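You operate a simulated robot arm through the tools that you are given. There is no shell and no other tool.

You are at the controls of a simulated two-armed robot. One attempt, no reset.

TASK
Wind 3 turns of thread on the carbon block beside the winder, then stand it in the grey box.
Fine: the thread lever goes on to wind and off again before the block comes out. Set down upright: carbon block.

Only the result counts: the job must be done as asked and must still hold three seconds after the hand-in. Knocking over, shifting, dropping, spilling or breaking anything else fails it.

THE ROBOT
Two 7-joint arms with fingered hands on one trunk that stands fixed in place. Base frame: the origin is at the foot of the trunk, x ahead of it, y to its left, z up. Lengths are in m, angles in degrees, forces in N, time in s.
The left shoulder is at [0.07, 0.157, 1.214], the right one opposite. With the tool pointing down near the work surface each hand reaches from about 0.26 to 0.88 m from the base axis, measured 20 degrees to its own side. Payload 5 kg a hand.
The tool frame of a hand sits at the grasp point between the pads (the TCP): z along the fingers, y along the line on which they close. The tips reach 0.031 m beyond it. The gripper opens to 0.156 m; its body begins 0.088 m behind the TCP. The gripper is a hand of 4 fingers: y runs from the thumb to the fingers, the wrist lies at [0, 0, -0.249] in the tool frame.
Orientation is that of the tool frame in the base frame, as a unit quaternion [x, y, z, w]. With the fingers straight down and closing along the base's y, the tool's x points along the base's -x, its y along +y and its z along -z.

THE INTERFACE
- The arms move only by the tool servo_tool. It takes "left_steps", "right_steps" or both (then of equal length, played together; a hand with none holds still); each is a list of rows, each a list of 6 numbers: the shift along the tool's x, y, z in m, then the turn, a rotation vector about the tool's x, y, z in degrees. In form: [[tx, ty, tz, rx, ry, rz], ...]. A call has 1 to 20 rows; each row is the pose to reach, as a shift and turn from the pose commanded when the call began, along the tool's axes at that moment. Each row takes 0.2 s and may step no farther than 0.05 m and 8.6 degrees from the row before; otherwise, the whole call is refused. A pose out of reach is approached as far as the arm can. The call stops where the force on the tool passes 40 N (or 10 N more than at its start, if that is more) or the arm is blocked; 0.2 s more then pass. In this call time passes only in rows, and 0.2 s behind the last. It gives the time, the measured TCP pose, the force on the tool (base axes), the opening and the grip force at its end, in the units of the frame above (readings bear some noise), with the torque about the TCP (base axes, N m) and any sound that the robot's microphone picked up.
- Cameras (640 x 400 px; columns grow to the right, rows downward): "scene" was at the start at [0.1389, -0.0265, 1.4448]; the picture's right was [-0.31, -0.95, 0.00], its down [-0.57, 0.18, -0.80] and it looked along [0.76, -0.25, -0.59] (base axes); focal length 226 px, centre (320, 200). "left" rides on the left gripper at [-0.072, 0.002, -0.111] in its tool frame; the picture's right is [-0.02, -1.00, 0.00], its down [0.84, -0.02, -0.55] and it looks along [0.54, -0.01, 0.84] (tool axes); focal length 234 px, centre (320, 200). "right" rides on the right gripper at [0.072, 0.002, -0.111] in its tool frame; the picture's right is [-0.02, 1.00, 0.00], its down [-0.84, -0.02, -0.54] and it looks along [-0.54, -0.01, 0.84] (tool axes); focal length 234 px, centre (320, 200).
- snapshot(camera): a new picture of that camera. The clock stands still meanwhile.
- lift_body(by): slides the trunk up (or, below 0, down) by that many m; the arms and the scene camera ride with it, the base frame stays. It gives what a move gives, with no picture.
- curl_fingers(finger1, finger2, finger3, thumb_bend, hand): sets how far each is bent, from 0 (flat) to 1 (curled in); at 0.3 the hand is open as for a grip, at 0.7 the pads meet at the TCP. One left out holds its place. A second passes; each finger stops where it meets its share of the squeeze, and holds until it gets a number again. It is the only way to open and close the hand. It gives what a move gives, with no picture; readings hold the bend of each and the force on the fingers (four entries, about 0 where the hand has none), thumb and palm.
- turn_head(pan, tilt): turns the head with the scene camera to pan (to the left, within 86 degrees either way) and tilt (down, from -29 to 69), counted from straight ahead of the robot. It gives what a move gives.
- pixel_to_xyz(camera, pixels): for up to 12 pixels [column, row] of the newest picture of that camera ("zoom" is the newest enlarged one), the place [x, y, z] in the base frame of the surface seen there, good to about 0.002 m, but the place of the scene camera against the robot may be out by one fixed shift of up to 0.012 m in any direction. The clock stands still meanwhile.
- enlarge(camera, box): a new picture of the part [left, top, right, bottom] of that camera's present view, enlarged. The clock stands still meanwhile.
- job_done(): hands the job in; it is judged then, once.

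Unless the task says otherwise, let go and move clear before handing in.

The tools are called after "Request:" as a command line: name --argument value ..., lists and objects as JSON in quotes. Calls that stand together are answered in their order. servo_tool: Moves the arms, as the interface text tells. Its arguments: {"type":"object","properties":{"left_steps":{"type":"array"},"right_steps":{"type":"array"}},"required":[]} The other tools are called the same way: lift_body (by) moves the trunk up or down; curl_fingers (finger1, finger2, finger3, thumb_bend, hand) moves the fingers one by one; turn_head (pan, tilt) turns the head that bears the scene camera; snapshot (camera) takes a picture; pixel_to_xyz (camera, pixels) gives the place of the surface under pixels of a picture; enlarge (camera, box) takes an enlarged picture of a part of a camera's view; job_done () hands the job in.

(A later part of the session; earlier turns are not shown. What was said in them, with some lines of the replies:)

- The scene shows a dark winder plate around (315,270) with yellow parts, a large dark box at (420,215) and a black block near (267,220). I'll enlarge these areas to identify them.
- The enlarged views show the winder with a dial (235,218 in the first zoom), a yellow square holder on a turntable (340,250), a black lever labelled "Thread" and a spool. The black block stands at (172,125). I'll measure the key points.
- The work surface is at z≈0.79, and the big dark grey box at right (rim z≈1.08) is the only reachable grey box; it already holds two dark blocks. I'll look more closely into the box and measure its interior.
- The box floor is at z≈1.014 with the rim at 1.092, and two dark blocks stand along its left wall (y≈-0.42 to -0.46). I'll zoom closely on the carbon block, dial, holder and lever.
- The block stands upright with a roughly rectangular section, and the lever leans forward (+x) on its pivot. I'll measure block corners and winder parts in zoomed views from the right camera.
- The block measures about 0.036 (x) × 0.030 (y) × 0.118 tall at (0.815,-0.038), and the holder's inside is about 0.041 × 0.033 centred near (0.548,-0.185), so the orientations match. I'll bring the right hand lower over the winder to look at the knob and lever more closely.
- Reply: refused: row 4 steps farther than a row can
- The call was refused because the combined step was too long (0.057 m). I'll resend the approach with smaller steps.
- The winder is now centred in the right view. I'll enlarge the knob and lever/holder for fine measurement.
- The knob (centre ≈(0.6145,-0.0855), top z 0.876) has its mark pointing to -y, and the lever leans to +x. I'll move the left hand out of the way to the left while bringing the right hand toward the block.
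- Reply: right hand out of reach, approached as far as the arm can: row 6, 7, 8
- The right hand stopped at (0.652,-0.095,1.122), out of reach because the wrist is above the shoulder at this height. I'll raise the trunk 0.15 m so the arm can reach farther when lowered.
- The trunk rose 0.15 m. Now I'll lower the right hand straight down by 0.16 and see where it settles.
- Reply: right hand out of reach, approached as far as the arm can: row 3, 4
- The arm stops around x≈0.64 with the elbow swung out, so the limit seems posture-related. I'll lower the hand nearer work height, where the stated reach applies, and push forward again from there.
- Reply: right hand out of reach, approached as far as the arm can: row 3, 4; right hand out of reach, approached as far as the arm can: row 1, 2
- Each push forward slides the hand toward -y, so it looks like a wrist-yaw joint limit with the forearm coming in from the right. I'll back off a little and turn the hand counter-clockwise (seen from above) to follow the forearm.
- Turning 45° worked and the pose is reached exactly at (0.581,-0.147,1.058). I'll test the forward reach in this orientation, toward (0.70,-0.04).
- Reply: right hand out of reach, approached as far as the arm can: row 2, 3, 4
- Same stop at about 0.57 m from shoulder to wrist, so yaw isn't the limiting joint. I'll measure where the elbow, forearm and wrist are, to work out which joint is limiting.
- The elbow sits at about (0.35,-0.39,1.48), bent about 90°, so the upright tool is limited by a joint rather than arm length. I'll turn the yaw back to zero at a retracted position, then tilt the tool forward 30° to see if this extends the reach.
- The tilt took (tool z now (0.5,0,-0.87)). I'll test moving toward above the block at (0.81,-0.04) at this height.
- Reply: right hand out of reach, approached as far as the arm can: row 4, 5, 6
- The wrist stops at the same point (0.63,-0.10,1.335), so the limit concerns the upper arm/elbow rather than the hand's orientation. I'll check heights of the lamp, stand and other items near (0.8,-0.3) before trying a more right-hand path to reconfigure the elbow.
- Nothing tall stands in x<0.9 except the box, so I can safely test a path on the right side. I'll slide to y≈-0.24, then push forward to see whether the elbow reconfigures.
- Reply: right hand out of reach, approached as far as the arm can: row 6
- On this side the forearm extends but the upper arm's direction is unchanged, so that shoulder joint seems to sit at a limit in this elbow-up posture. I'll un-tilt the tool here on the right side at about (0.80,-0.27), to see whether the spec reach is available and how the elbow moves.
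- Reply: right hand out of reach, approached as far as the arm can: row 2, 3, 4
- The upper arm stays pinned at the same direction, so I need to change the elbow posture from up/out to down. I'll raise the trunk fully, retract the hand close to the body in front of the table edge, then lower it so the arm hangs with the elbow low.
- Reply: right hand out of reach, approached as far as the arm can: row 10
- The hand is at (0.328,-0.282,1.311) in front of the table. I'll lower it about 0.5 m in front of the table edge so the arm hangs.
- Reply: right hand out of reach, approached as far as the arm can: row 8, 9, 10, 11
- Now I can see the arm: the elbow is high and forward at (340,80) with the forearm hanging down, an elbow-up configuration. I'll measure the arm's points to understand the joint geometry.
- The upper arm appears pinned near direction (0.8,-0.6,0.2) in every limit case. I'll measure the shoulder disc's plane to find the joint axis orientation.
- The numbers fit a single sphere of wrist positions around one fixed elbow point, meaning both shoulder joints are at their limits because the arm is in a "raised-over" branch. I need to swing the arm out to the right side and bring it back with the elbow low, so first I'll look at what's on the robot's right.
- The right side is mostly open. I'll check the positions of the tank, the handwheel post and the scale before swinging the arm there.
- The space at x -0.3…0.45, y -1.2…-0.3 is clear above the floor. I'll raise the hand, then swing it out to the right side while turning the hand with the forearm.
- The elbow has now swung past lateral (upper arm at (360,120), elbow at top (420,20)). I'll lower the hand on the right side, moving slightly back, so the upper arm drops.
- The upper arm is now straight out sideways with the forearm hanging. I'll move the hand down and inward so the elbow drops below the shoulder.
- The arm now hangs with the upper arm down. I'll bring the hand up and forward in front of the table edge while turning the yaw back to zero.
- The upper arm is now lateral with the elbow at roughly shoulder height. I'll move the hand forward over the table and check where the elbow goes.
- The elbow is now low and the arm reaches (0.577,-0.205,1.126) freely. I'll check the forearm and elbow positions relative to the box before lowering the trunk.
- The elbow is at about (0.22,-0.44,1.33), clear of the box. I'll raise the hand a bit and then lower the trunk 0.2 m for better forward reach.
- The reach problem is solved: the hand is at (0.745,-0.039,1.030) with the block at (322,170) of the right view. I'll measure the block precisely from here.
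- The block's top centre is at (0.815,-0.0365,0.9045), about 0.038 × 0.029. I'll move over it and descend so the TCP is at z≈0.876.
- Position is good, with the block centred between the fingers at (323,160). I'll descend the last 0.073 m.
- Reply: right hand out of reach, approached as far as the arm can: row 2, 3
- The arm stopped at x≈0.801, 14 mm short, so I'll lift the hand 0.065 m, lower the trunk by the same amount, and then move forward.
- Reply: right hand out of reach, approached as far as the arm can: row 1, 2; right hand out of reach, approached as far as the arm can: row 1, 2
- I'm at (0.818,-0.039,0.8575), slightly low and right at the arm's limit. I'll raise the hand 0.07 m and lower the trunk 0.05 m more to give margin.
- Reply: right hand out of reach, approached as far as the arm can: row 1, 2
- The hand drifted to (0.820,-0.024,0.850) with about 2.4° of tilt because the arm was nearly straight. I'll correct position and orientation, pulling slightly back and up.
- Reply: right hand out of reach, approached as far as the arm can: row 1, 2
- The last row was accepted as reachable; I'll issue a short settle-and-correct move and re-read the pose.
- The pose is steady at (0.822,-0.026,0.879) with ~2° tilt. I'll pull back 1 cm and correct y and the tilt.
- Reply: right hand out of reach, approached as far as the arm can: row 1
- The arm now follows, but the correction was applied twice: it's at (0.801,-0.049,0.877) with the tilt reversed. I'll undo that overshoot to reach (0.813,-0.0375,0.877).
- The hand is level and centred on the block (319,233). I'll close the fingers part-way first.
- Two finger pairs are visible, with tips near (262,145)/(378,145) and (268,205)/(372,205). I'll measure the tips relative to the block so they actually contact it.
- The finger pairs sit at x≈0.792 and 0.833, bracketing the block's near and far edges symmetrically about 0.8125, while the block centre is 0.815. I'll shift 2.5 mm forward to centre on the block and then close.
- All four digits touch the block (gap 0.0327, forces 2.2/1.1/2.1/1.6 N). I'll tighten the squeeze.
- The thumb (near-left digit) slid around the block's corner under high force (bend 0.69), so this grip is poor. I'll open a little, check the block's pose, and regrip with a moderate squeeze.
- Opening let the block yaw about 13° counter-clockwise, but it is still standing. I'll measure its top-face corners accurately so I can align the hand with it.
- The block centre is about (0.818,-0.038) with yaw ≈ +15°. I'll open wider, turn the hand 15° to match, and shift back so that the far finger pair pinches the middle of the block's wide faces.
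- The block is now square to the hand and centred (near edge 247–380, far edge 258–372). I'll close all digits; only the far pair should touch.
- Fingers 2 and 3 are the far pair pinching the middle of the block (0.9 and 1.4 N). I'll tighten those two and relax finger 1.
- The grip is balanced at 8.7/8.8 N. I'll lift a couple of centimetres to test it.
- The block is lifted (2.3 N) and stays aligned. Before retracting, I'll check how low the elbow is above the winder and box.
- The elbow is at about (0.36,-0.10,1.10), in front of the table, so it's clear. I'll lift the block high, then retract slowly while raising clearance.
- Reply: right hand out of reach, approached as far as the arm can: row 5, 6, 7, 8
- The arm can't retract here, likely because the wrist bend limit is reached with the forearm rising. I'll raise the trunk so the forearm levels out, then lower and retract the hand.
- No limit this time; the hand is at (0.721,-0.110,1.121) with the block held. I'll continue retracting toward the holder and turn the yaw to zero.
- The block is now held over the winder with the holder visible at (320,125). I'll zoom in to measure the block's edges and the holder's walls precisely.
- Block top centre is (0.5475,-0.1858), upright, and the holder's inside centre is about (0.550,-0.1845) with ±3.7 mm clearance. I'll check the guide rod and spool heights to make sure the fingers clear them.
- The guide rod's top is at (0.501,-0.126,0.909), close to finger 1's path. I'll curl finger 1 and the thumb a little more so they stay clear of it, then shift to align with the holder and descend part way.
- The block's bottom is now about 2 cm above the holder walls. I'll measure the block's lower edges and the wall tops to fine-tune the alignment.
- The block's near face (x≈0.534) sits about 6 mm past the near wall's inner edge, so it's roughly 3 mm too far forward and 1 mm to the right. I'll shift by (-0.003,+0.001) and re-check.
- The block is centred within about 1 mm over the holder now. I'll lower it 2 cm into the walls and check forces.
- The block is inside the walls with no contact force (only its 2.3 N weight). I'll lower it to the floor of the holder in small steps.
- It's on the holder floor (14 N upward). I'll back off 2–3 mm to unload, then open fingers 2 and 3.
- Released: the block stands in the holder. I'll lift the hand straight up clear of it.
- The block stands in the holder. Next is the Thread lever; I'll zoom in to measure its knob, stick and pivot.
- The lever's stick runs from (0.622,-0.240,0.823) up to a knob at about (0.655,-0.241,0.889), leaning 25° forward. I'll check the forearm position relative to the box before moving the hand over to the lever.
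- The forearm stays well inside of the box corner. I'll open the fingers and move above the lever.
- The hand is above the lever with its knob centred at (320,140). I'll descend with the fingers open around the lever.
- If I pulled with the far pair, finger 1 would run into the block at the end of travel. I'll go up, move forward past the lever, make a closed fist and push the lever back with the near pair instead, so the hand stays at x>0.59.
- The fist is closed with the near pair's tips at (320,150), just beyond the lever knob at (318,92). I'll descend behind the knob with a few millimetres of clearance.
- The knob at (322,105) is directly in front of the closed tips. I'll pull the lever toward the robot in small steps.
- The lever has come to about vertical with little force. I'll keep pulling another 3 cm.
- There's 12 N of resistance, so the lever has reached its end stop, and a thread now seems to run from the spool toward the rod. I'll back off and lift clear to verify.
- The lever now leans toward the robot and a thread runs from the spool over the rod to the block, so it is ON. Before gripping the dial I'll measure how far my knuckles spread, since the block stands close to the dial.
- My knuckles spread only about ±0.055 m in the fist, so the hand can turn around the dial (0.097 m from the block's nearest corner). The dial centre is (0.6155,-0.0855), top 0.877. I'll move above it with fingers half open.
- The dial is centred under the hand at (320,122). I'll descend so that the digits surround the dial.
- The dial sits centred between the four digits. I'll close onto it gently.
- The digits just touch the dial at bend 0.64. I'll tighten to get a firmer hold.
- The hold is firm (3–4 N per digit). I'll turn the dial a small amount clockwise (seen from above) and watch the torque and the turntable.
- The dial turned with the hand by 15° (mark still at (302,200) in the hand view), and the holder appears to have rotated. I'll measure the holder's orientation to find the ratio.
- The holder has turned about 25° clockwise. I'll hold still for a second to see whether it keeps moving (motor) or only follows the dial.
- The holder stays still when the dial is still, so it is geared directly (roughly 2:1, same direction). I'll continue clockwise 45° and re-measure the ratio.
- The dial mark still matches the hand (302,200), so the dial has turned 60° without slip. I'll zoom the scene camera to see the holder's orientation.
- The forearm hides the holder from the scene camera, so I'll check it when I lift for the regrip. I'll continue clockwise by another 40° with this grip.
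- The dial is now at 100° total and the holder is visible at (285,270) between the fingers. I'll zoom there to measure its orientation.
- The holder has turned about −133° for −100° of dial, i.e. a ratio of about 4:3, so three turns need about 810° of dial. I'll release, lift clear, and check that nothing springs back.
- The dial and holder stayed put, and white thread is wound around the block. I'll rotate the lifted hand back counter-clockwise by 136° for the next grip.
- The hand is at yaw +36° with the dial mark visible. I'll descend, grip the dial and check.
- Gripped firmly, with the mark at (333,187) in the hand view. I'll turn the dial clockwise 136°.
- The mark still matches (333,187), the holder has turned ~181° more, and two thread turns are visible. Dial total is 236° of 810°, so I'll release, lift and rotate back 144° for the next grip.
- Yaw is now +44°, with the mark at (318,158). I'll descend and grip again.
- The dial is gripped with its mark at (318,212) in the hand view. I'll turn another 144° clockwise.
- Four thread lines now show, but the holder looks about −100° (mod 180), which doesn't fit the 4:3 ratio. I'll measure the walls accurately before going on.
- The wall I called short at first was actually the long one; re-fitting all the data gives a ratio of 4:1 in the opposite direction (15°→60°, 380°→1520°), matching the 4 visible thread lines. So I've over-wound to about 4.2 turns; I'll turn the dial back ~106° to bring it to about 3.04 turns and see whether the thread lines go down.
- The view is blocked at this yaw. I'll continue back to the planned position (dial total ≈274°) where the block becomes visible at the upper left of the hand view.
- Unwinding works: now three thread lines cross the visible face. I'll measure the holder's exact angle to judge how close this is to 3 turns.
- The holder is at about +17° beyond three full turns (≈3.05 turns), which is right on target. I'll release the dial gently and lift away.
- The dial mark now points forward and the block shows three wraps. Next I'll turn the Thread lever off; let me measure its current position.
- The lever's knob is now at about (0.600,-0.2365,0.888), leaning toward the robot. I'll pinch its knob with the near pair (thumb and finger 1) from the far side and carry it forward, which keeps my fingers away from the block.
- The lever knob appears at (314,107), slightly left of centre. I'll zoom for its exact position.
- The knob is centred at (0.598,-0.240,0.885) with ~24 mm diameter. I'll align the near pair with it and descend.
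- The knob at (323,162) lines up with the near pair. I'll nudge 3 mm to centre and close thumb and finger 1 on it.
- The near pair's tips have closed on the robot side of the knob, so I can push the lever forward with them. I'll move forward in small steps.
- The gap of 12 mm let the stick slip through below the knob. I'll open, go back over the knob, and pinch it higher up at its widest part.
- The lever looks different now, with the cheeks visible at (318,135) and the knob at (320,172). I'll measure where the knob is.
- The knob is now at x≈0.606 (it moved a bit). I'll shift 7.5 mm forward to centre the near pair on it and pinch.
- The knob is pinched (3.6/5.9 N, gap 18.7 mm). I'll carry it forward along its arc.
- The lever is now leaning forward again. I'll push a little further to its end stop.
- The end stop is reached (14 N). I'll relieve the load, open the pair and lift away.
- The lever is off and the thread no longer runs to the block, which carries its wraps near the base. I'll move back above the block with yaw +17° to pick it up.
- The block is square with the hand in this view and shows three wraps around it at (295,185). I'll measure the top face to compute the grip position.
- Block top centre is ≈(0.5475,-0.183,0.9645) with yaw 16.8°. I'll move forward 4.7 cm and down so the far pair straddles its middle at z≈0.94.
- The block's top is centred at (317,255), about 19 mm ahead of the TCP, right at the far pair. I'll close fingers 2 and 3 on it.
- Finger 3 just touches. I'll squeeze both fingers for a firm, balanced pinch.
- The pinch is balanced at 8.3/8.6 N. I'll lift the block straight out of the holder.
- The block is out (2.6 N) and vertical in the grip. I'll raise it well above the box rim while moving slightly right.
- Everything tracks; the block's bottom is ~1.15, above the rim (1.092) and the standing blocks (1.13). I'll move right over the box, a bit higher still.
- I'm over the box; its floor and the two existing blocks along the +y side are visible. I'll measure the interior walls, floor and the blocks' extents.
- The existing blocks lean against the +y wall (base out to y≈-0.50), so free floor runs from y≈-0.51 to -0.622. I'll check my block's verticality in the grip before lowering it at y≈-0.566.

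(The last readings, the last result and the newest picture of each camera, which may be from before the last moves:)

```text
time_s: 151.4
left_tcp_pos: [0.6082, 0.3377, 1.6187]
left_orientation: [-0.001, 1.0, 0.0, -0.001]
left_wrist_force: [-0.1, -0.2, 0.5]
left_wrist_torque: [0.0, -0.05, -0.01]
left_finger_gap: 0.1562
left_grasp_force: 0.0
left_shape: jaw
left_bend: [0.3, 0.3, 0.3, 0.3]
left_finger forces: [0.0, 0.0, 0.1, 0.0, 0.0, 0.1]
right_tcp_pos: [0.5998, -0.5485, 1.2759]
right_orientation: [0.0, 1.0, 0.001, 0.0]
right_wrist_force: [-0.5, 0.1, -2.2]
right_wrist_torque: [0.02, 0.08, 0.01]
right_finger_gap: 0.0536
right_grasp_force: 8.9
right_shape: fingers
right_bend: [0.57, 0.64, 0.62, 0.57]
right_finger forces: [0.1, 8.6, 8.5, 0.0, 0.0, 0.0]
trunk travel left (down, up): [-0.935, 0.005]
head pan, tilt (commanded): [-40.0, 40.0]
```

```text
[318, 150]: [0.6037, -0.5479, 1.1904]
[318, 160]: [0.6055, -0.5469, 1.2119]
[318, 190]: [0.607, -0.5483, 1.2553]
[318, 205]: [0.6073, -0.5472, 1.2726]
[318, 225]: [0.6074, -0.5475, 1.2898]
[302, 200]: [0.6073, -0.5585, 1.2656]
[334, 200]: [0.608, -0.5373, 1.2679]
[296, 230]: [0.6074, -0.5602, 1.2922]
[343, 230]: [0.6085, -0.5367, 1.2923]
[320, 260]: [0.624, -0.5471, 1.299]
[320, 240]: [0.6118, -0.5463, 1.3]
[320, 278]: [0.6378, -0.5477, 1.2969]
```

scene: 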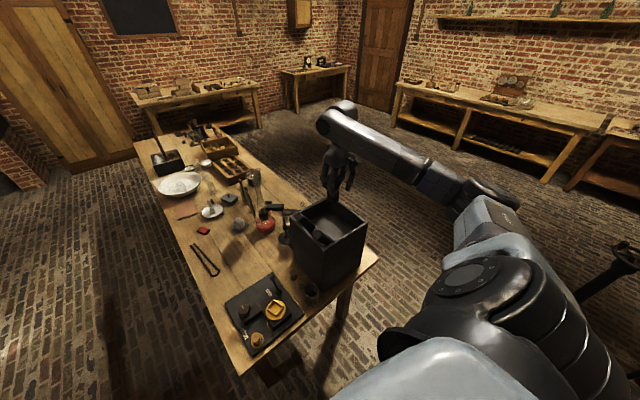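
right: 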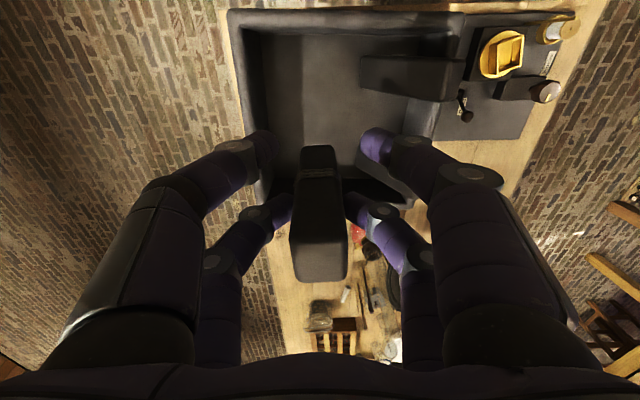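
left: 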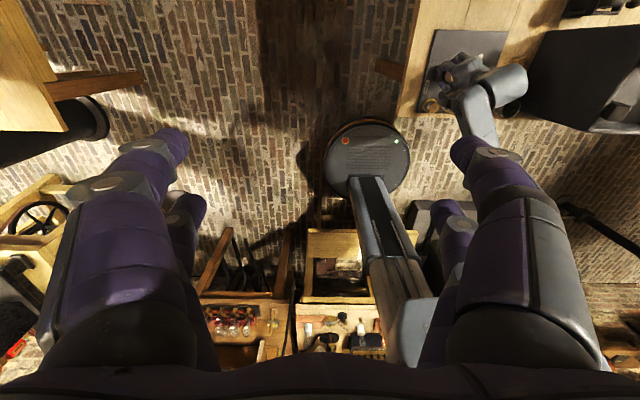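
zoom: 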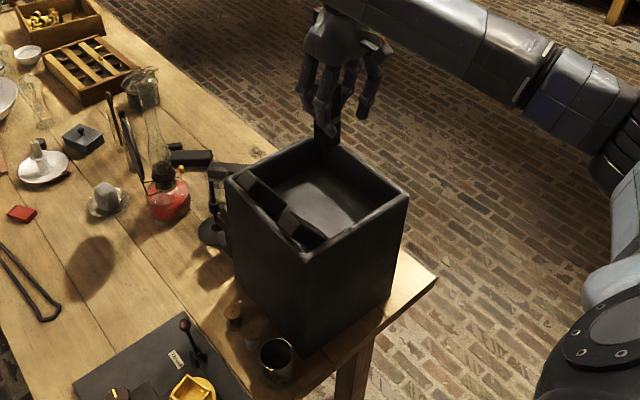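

The block is within about 2° of vertical, with its centre at (0.625,-0.548) and bottom at z≈1.18. I'll shift 18 mm to the right and lower it to just above the floor.

Request:
servo_tool --right_steps '[[0, -0.018, 0.02, 0, 0, 0], [0, -0.018, 0.055, 0, 0, 0], [0, -0.018, 0.09, 0, 0, 0], [0, -0.018, 0.12, 0, 0, 0], [0, -0.018, 0.145, 0, 0, 0], [0, -0.018, 0.152, 0, 0, 0], [0, -0.018, 0.152, 0, 0, 0]]'

Request:
snapshot --camera "right"

Request:
enlarge --camera "scene" --box '[270, 140, 390, 310]'

```text
time_s: 153.0
left_tcp_pos: [0.6075, 0.3383, 1.6191]
left_orientation: [0.0, 1.0, -0.001, -0.001]
left_wrist_force: [-0.2, -0.4, 0.3]
left_wrist_torque: [-0.04, -0.02, 0.02]
left_finger_gap: 0.1559
left_grasp_force: 0.0
left_shape: jaw
left_bend: [0.3, 0.3, 0.3, 0.3]
left_finger forces: [0.0, 0.0, 0.0, 0.0, 0.0, 0.0]
right_tcp_pos: [0.5986, -0.5676, 1.1227]
right_orientation: [0.001, 1.0, 0.0, 0.0]
right_wrist_force: [0.2, -0.3, -2.2]
right_wrist_torque: [-0.01, 0.06, 0.0]
right_finger_gap: 0.0539
right_grasp_force: 8.5
right_shape: fingers
right_bend: [0.57, 0.64, 0.62, 0.57]
right_finger forces: [0.1, 8.5, 8.5, 0.0, 0.0, 0.0]
trunk travel left (down, up): [-0.935, 0.005]
head pan, tilt (commanded): [-40.0, 40.0]
```

```text
taken
```

right: 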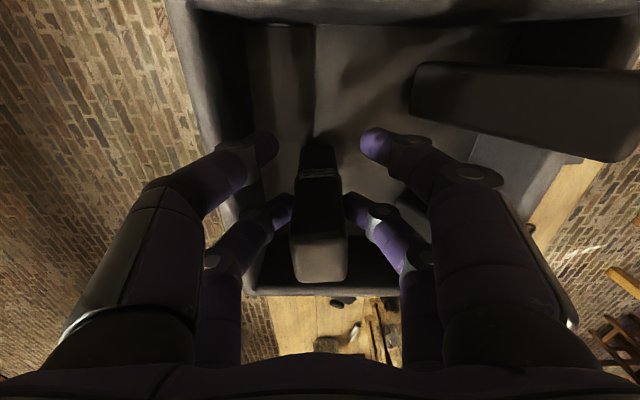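

```text
2.35 times, centred on (330, 225) of scene
```

zoom: 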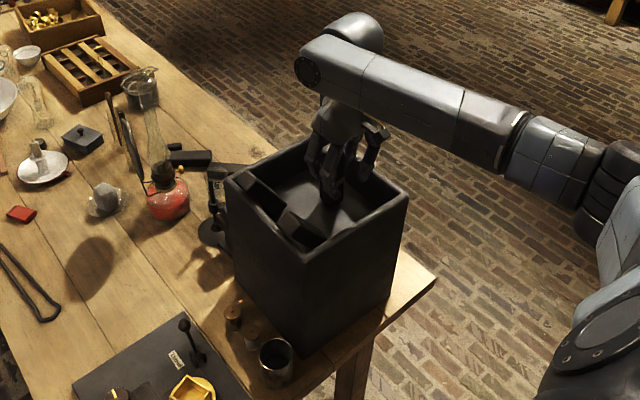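

All clear; about 1.5 cm remains to the floor. I'll lower gently in small steps until contact.

Request:
servo_tool --right_steps '[[0, 0, 0.004, 0, 0, 0], [0, 0, 0.008, 0, 0, 0], [0, 0, 0.011, 0, 0, 0]]'

Request:
servo_tool --right_steps '[[0, 0, 0.002, 0, 0, 0], [0, 0, 0.003, 0, 0, 0]]'

```text
time_s: 153.8
left_tcp_pos: [0.6056, 0.338, 1.6184]
left_orientation: [0.0, 1.0, 0.0, 0.0]
left_wrist_force: [0.0, -0.1, 0.1]
left_wrist_torque: [0.02, 0.01, -0.01]
left_finger_gap: 0.156
left_grasp_force: 0.0
left_shape: jaw
left_bend: [0.3, 0.3, 0.3, 0.3]
left_finger forces: [0.0, 0.0, 0.0, 0.1, 0.0, 0.0]
right_tcp_pos: [0.5986, -0.5677, 1.1128]
right_orientation: [0.0, 1.0, 0.001, 0.002]
right_wrist_force: [-1.7, -0.6, 2.7]
right_wrist_torque: [-0.02, -0.02, -0.05]
right_finger_gap: 0.0534
right_grasp_force: 9.1
right_shape: fingers
right_bend: [0.57, 0.64, 0.62, 0.57]
right_finger forces: [0.1, 9.3, 10.0, 0.0, 0.0, 0.0]
trunk travel left (down, up): [-0.935, 0.005]
head pan, tilt (commanded): [-40.0, 40.0]
```

```text
time_s: 154.4
left_tcp_pos: [0.6055, 0.3387, 1.6195]
left_orientation: [-0.002, 1.0, -0.001, 0.001]
left_wrist_force: [0.6, 0.3, 0.1]
left_wrist_torque: [0.03, -0.02, 0.01]
left_finger_gap: 0.1559
left_grasp_force: 0.1
left_shape: jaw
left_bend: [0.3, 0.3, 0.3, 0.3]
left_finger forces: [0.0, 0.1, 0.0, 0.0, 0.1, 0.0]
right_tcp_pos: [0.5986, -0.5662, 1.1111]
right_orientation: [0.0, 1.0, 0.001, 0.002]
right_wrist_force: [-3.3, -1.2, 12.2]
right_wrist_torque: [-0.06, -0.17, -0.04]
right_finger_gap: 0.0534
right_grasp_force: 11.0
right_shape: fingers
right_bend: [0.57, 0.64, 0.62, 0.57]
right_finger forces: [0.1, 11.5, 12.0, 0.1, 0.0, 0.0]
trunk travel left (down, up): [-0.935, 0.005]
head pan, tilt (commanded): [-40.0, 40.0]
```

Contact is made (12 N up). I'll unload 3 mm and open the two fingers slightly.

Request:
servo_tool --right_steps '[[0, 0, -0.0015, 0, 0, 0], [0, 0, -0.003, 0, 0, 0]]'

Request:
curl_fingers --hand "right" --finger2 0.6 --finger3 0.6

Request:
snapshot --camera "right"

```text
time_s: 155.0
left_tcp_pos: [0.6062, 0.3381, 1.6201]
left_orientation: [-0.001, 1.0, 0.0, 0.0]
left_wrist_force: [-0.8, -0.4, -0.8]
left_wrist_torque: [-0.01, -0.01, -0.01]
left_finger_gap: 0.1557
left_grasp_force: 0.0
left_shape: jaw
left_bend: [0.3, 0.3, 0.3, 0.3]
left_finger forces: [0.0, 0.0, 0.0, 0.1, 0.1, 0.0]
right_tcp_pos: [0.5988, -0.5651, 1.1121]
right_orientation: [0.0, 1.0, 0.001, 0.001]
right_wrist_force: [-2.4, -1.6, 6.5]
right_wrist_torque: [-0.13, -0.06, -0.05]
right_finger_gap: 0.0535
right_grasp_force: 10.7
right_shape: fingers
right_bend: [0.57, 0.64, 0.61, 0.57]
right_finger forces: [0.1, 9.8, 11.9, 0.1, 0.0, 0.0]
trunk travel left (down, up): [-0.935, 0.005]
head pan, tilt (commanded): [-40.0, 40.0]
```

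```text
time_s: 156.0
left_tcp_pos: [0.6083, 0.3381, 1.619]
left_orientation: [-0.001, 1.0, 0.0, 0.001]
left_wrist_force: [-0.7, 0.1, 0.4]
left_wrist_torque: [-0.01, 0.0, -0.01]
left_finger_gap: 0.1557
left_grasp_force: 0.2
left_shape: jaw
left_bend: [0.3, 0.3, 0.3, 0.3]
left_finger forces: [0.0, 0.0, 0.1, 0.0, 0.1, 0.0]
right_tcp_pos: [0.6001, -0.5655, 1.1119]
right_orientation: [0.001, 1.0, 0.002, 0.0]
right_wrist_force: [-1.6, 1.3, -1.0]
right_wrist_torque: [0.03, 0.02, -0.01]
right_finger_gap: 0.0536
right_grasp_force: 0.1
right_shape: fingers
right_bend: [0.57, 0.6, 0.6, 0.57]
right_finger forces: [0.0, 0.0, 0.0, 0.1, 0.1, 0.0]
trunk travel left (down, up): [-0.935, 0.005]
head pan, tilt (commanded): [-40.0, 40.0]
```

```text
taken
```

right: 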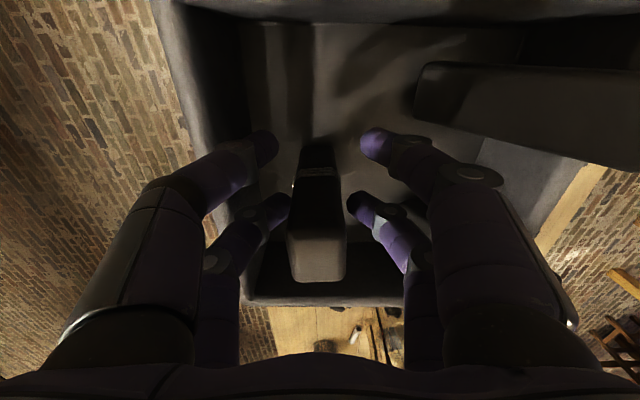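

The block stands on its own with zero finger force. I'll open a bit more for clearance and lift straight up.

Request:
curl_fingers --hand "right" --finger2 0.57 --finger3 0.57

Request:
servo_tool --right_steps '[[0, 0, -0.01, 0, 0, 0], [0, 0, -0.03, 0, 0, 0], [0, 0, -0.06, 0, 0, 0], [0, 0, -0.1, 0, 0, 0], [0, 0, -0.14, 0, 0, 0], [0, 0, -0.17, 0, 0, 0]]'

Request:
snapshot --camera "right"

Request:
enlarge --camera "scene" --box '[270, 140, 390, 310]'

```text
time_s: 157.0
left_tcp_pos: [0.6067, 0.3387, 1.6185]
left_orientation: [-0.001, 1.0, -0.001, 0.0]
left_wrist_force: [0.4, 0.3, -0.3]
left_wrist_torque: [0.0, -0.02, -0.02]
left_finger_gap: 0.1558
left_grasp_force: 0.0
left_shape: jaw
left_bend: [0.3, 0.3, 0.3, 0.3]
left_finger forces: [0.0, 0.0, 0.0, 0.1, 0.1, 0.0]
right_tcp_pos: [0.6001, -0.5666, 1.1119]
right_orientation: [0.0, 1.0, 0.001, 0.001]
right_wrist_force: [0.0, -0.1, 0.2]
right_wrist_torque: [0.01, -0.01, 0.0]
right_finger_gap: 0.0534
right_grasp_force: 0.0
right_shape: fingers
right_bend: [0.57, 0.56, 0.56, 0.57]
right_finger forces: [0.1, 0.0, 0.0, 0.0, 0.1, 0.0]
trunk travel left (down, up): [-0.935, 0.005]
head pan, tilt (commanded): [-40.0, 40.0]
```

```text
time_s: 158.4
left_tcp_pos: [0.6077, 0.3397, 1.6192]
left_orientation: [0.0, 1.0, 0.001, 0.0]
left_wrist_force: [-0.3, 0.3, 0.6]
left_wrist_torque: [-0.02, 0.02, 0.0]
left_finger_gap: 0.1559
left_grasp_force: 0.1
left_shape: jaw
left_bend: [0.3, 0.3, 0.3, 0.3]
left_finger forces: [0.1, 0.0, 0.0, 0.1, 0.0, 0.1]
right_tcp_pos: [0.5994, -0.5653, 1.2828]
right_orientation: [0.0, 1.0, 0.001, -0.001]
right_wrist_force: [-0.7, -0.1, 0.4]
right_wrist_torque: [-0.02, 0.01, 0.01]
right_finger_gap: 0.0539
right_grasp_force: 0.1
right_shape: fingers
right_bend: [0.57, 0.56, 0.56, 0.57]
right_finger forces: [0.0, 0.2, 0.0, 0.1, 0.1, 0.0]
trunk travel left (down, up): [-0.935, 0.005]
head pan, tilt (commanded): [-40.0, 40.0]
```

```text
taken
```

right: 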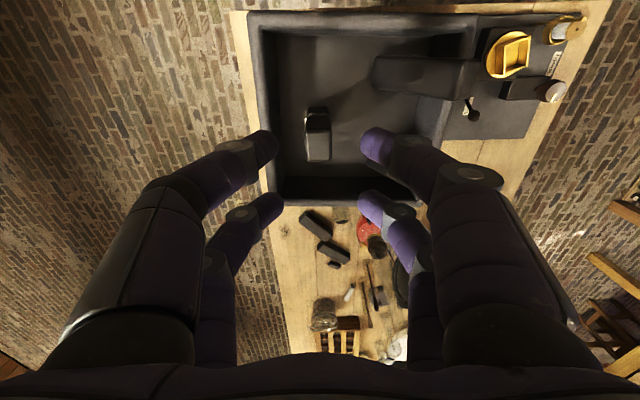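

```text
2.35 times, centred on (330, 225) of scene
```

zoom: 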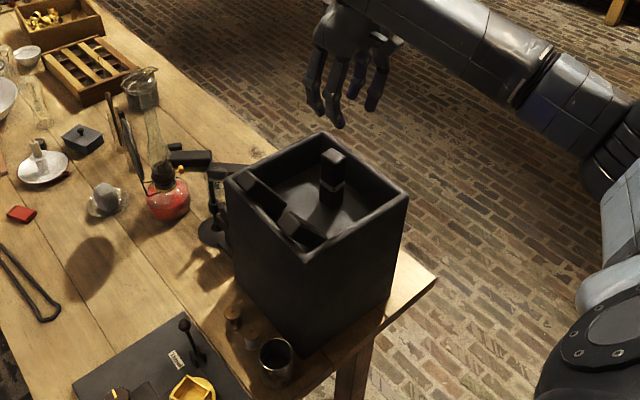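

The block stands upright in the grey box with its thread band, and the leaning blocks look undisturbed. I'll take closer looks to verify everything.

Request:
enlarge --camera "scene" --box '[295, 190, 365, 260]'

Request:
enlarge --camera "right" --box '[240, 0, 600, 210]'

Request:
enlarge --camera "scene" --box '[130, 130, 340, 390]'

```text
5.71 times, centred on (330, 225) of scene
```

zoom: 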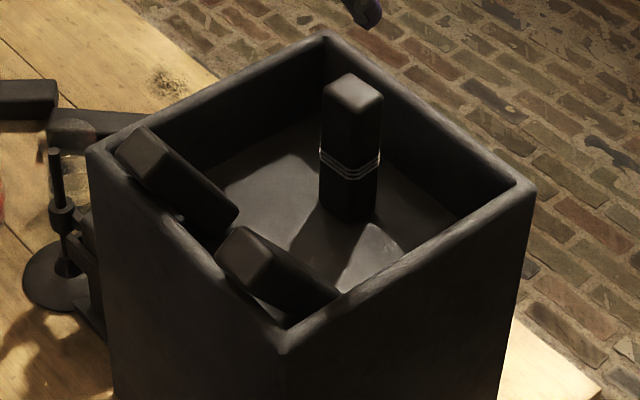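

```text
1.78 times, centred on (420, 105) of right
```

zoom: 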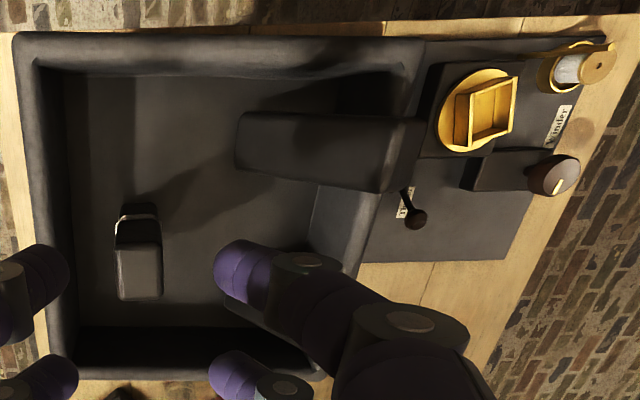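

```text
1.54 times, centred on (235, 260) of scene
```

zoom: 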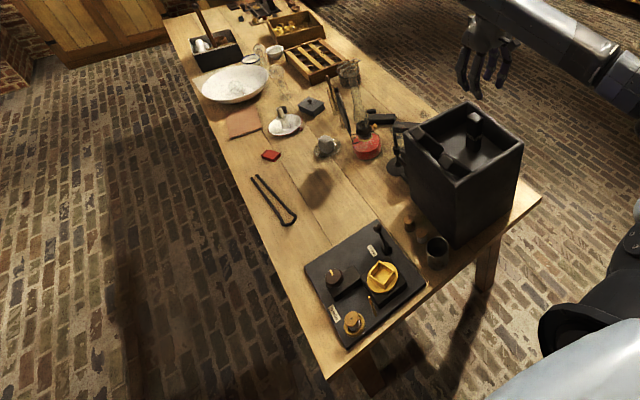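

The block stands upright with exactly three thread lines, the lever is off, and nothing else has moved. I'll move the hand further clear before handing in.

Request:
servo_tool --right_steps '[[0.02, 0, -0.02, 0, 0, 0], [0.05, 0.01, -0.04, 0, 0, 0], [0.08, 0.02, -0.05, 0, 0, 0], [0.11, 0.03, -0.05, 0, 0, 0]]'

Request:
snapshot --camera "scene"

```text
time_s: 159.4
left_tcp_pos: [0.609, 0.3377, 1.6209]
left_orientation: [0.0, 1.0, -0.001, 0.0]
left_wrist_force: [-0.9, -0.4, -0.5]
left_wrist_torque: [0.02, 0.01, 0.01]
left_finger_gap: 0.1561
left_grasp_force: 0.1
left_shape: jaw
left_bend: [0.3, 0.3, 0.3, 0.3]
left_finger forces: [0.0, 0.0, 0.1, 0.0, 0.0, 0.0]
right_tcp_pos: [0.4935, -0.5365, 1.3319]
right_orientation: [0.0, 1.0, 0.001, 0.001]
right_wrist_force: [0.2, -0.1, 0.0]
right_wrist_torque: [-0.01, -0.01, -0.02]
right_finger_gap: 0.0537
right_grasp_force: 0.0
right_shape: fingers
right_bend: [0.57, 0.56, 0.56, 0.57]
right_finger forces: [0.0, 0.0, 0.0, 0.0, 0.0, 0.0]
trunk travel left (down, up): [-0.935, 0.005]
head pan, tilt (commanded): [-40.0, 40.0]
```

```text
taken
```

scene: 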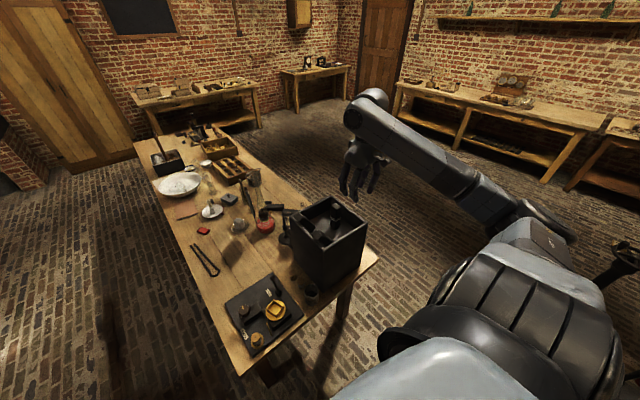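

The hand is clear at (0.49,-0.54,1.33), the block stands upright in the box with three turns of thread, and the lever is off. I'm handing in the job.

Request:
job_done

```text
The job is handed in.
```

The carbon block is wound with thread and standing upright in the large grey box. I've handed the job in but haven't seen the judgement.

- **Turns:** I overshot to about 4.2 turns, because each degree of dial turns the holder about four degrees the opposite way. I turned the dial back before the lever went off. The holder then read about 3.05 turns, and three thread lines show on the block.
- **Lever:** It went on before winding and back off before the block came out. The thread no longer runs from the spool to the block.
- **Block:** It stands on its own on clear floor in the box, away from the two blocks already leaning there.
- **Everything else:** Nothing was visibly knocked or shifted in the last pictures. I left the dial where it ended, its mark pointing away from the robot.
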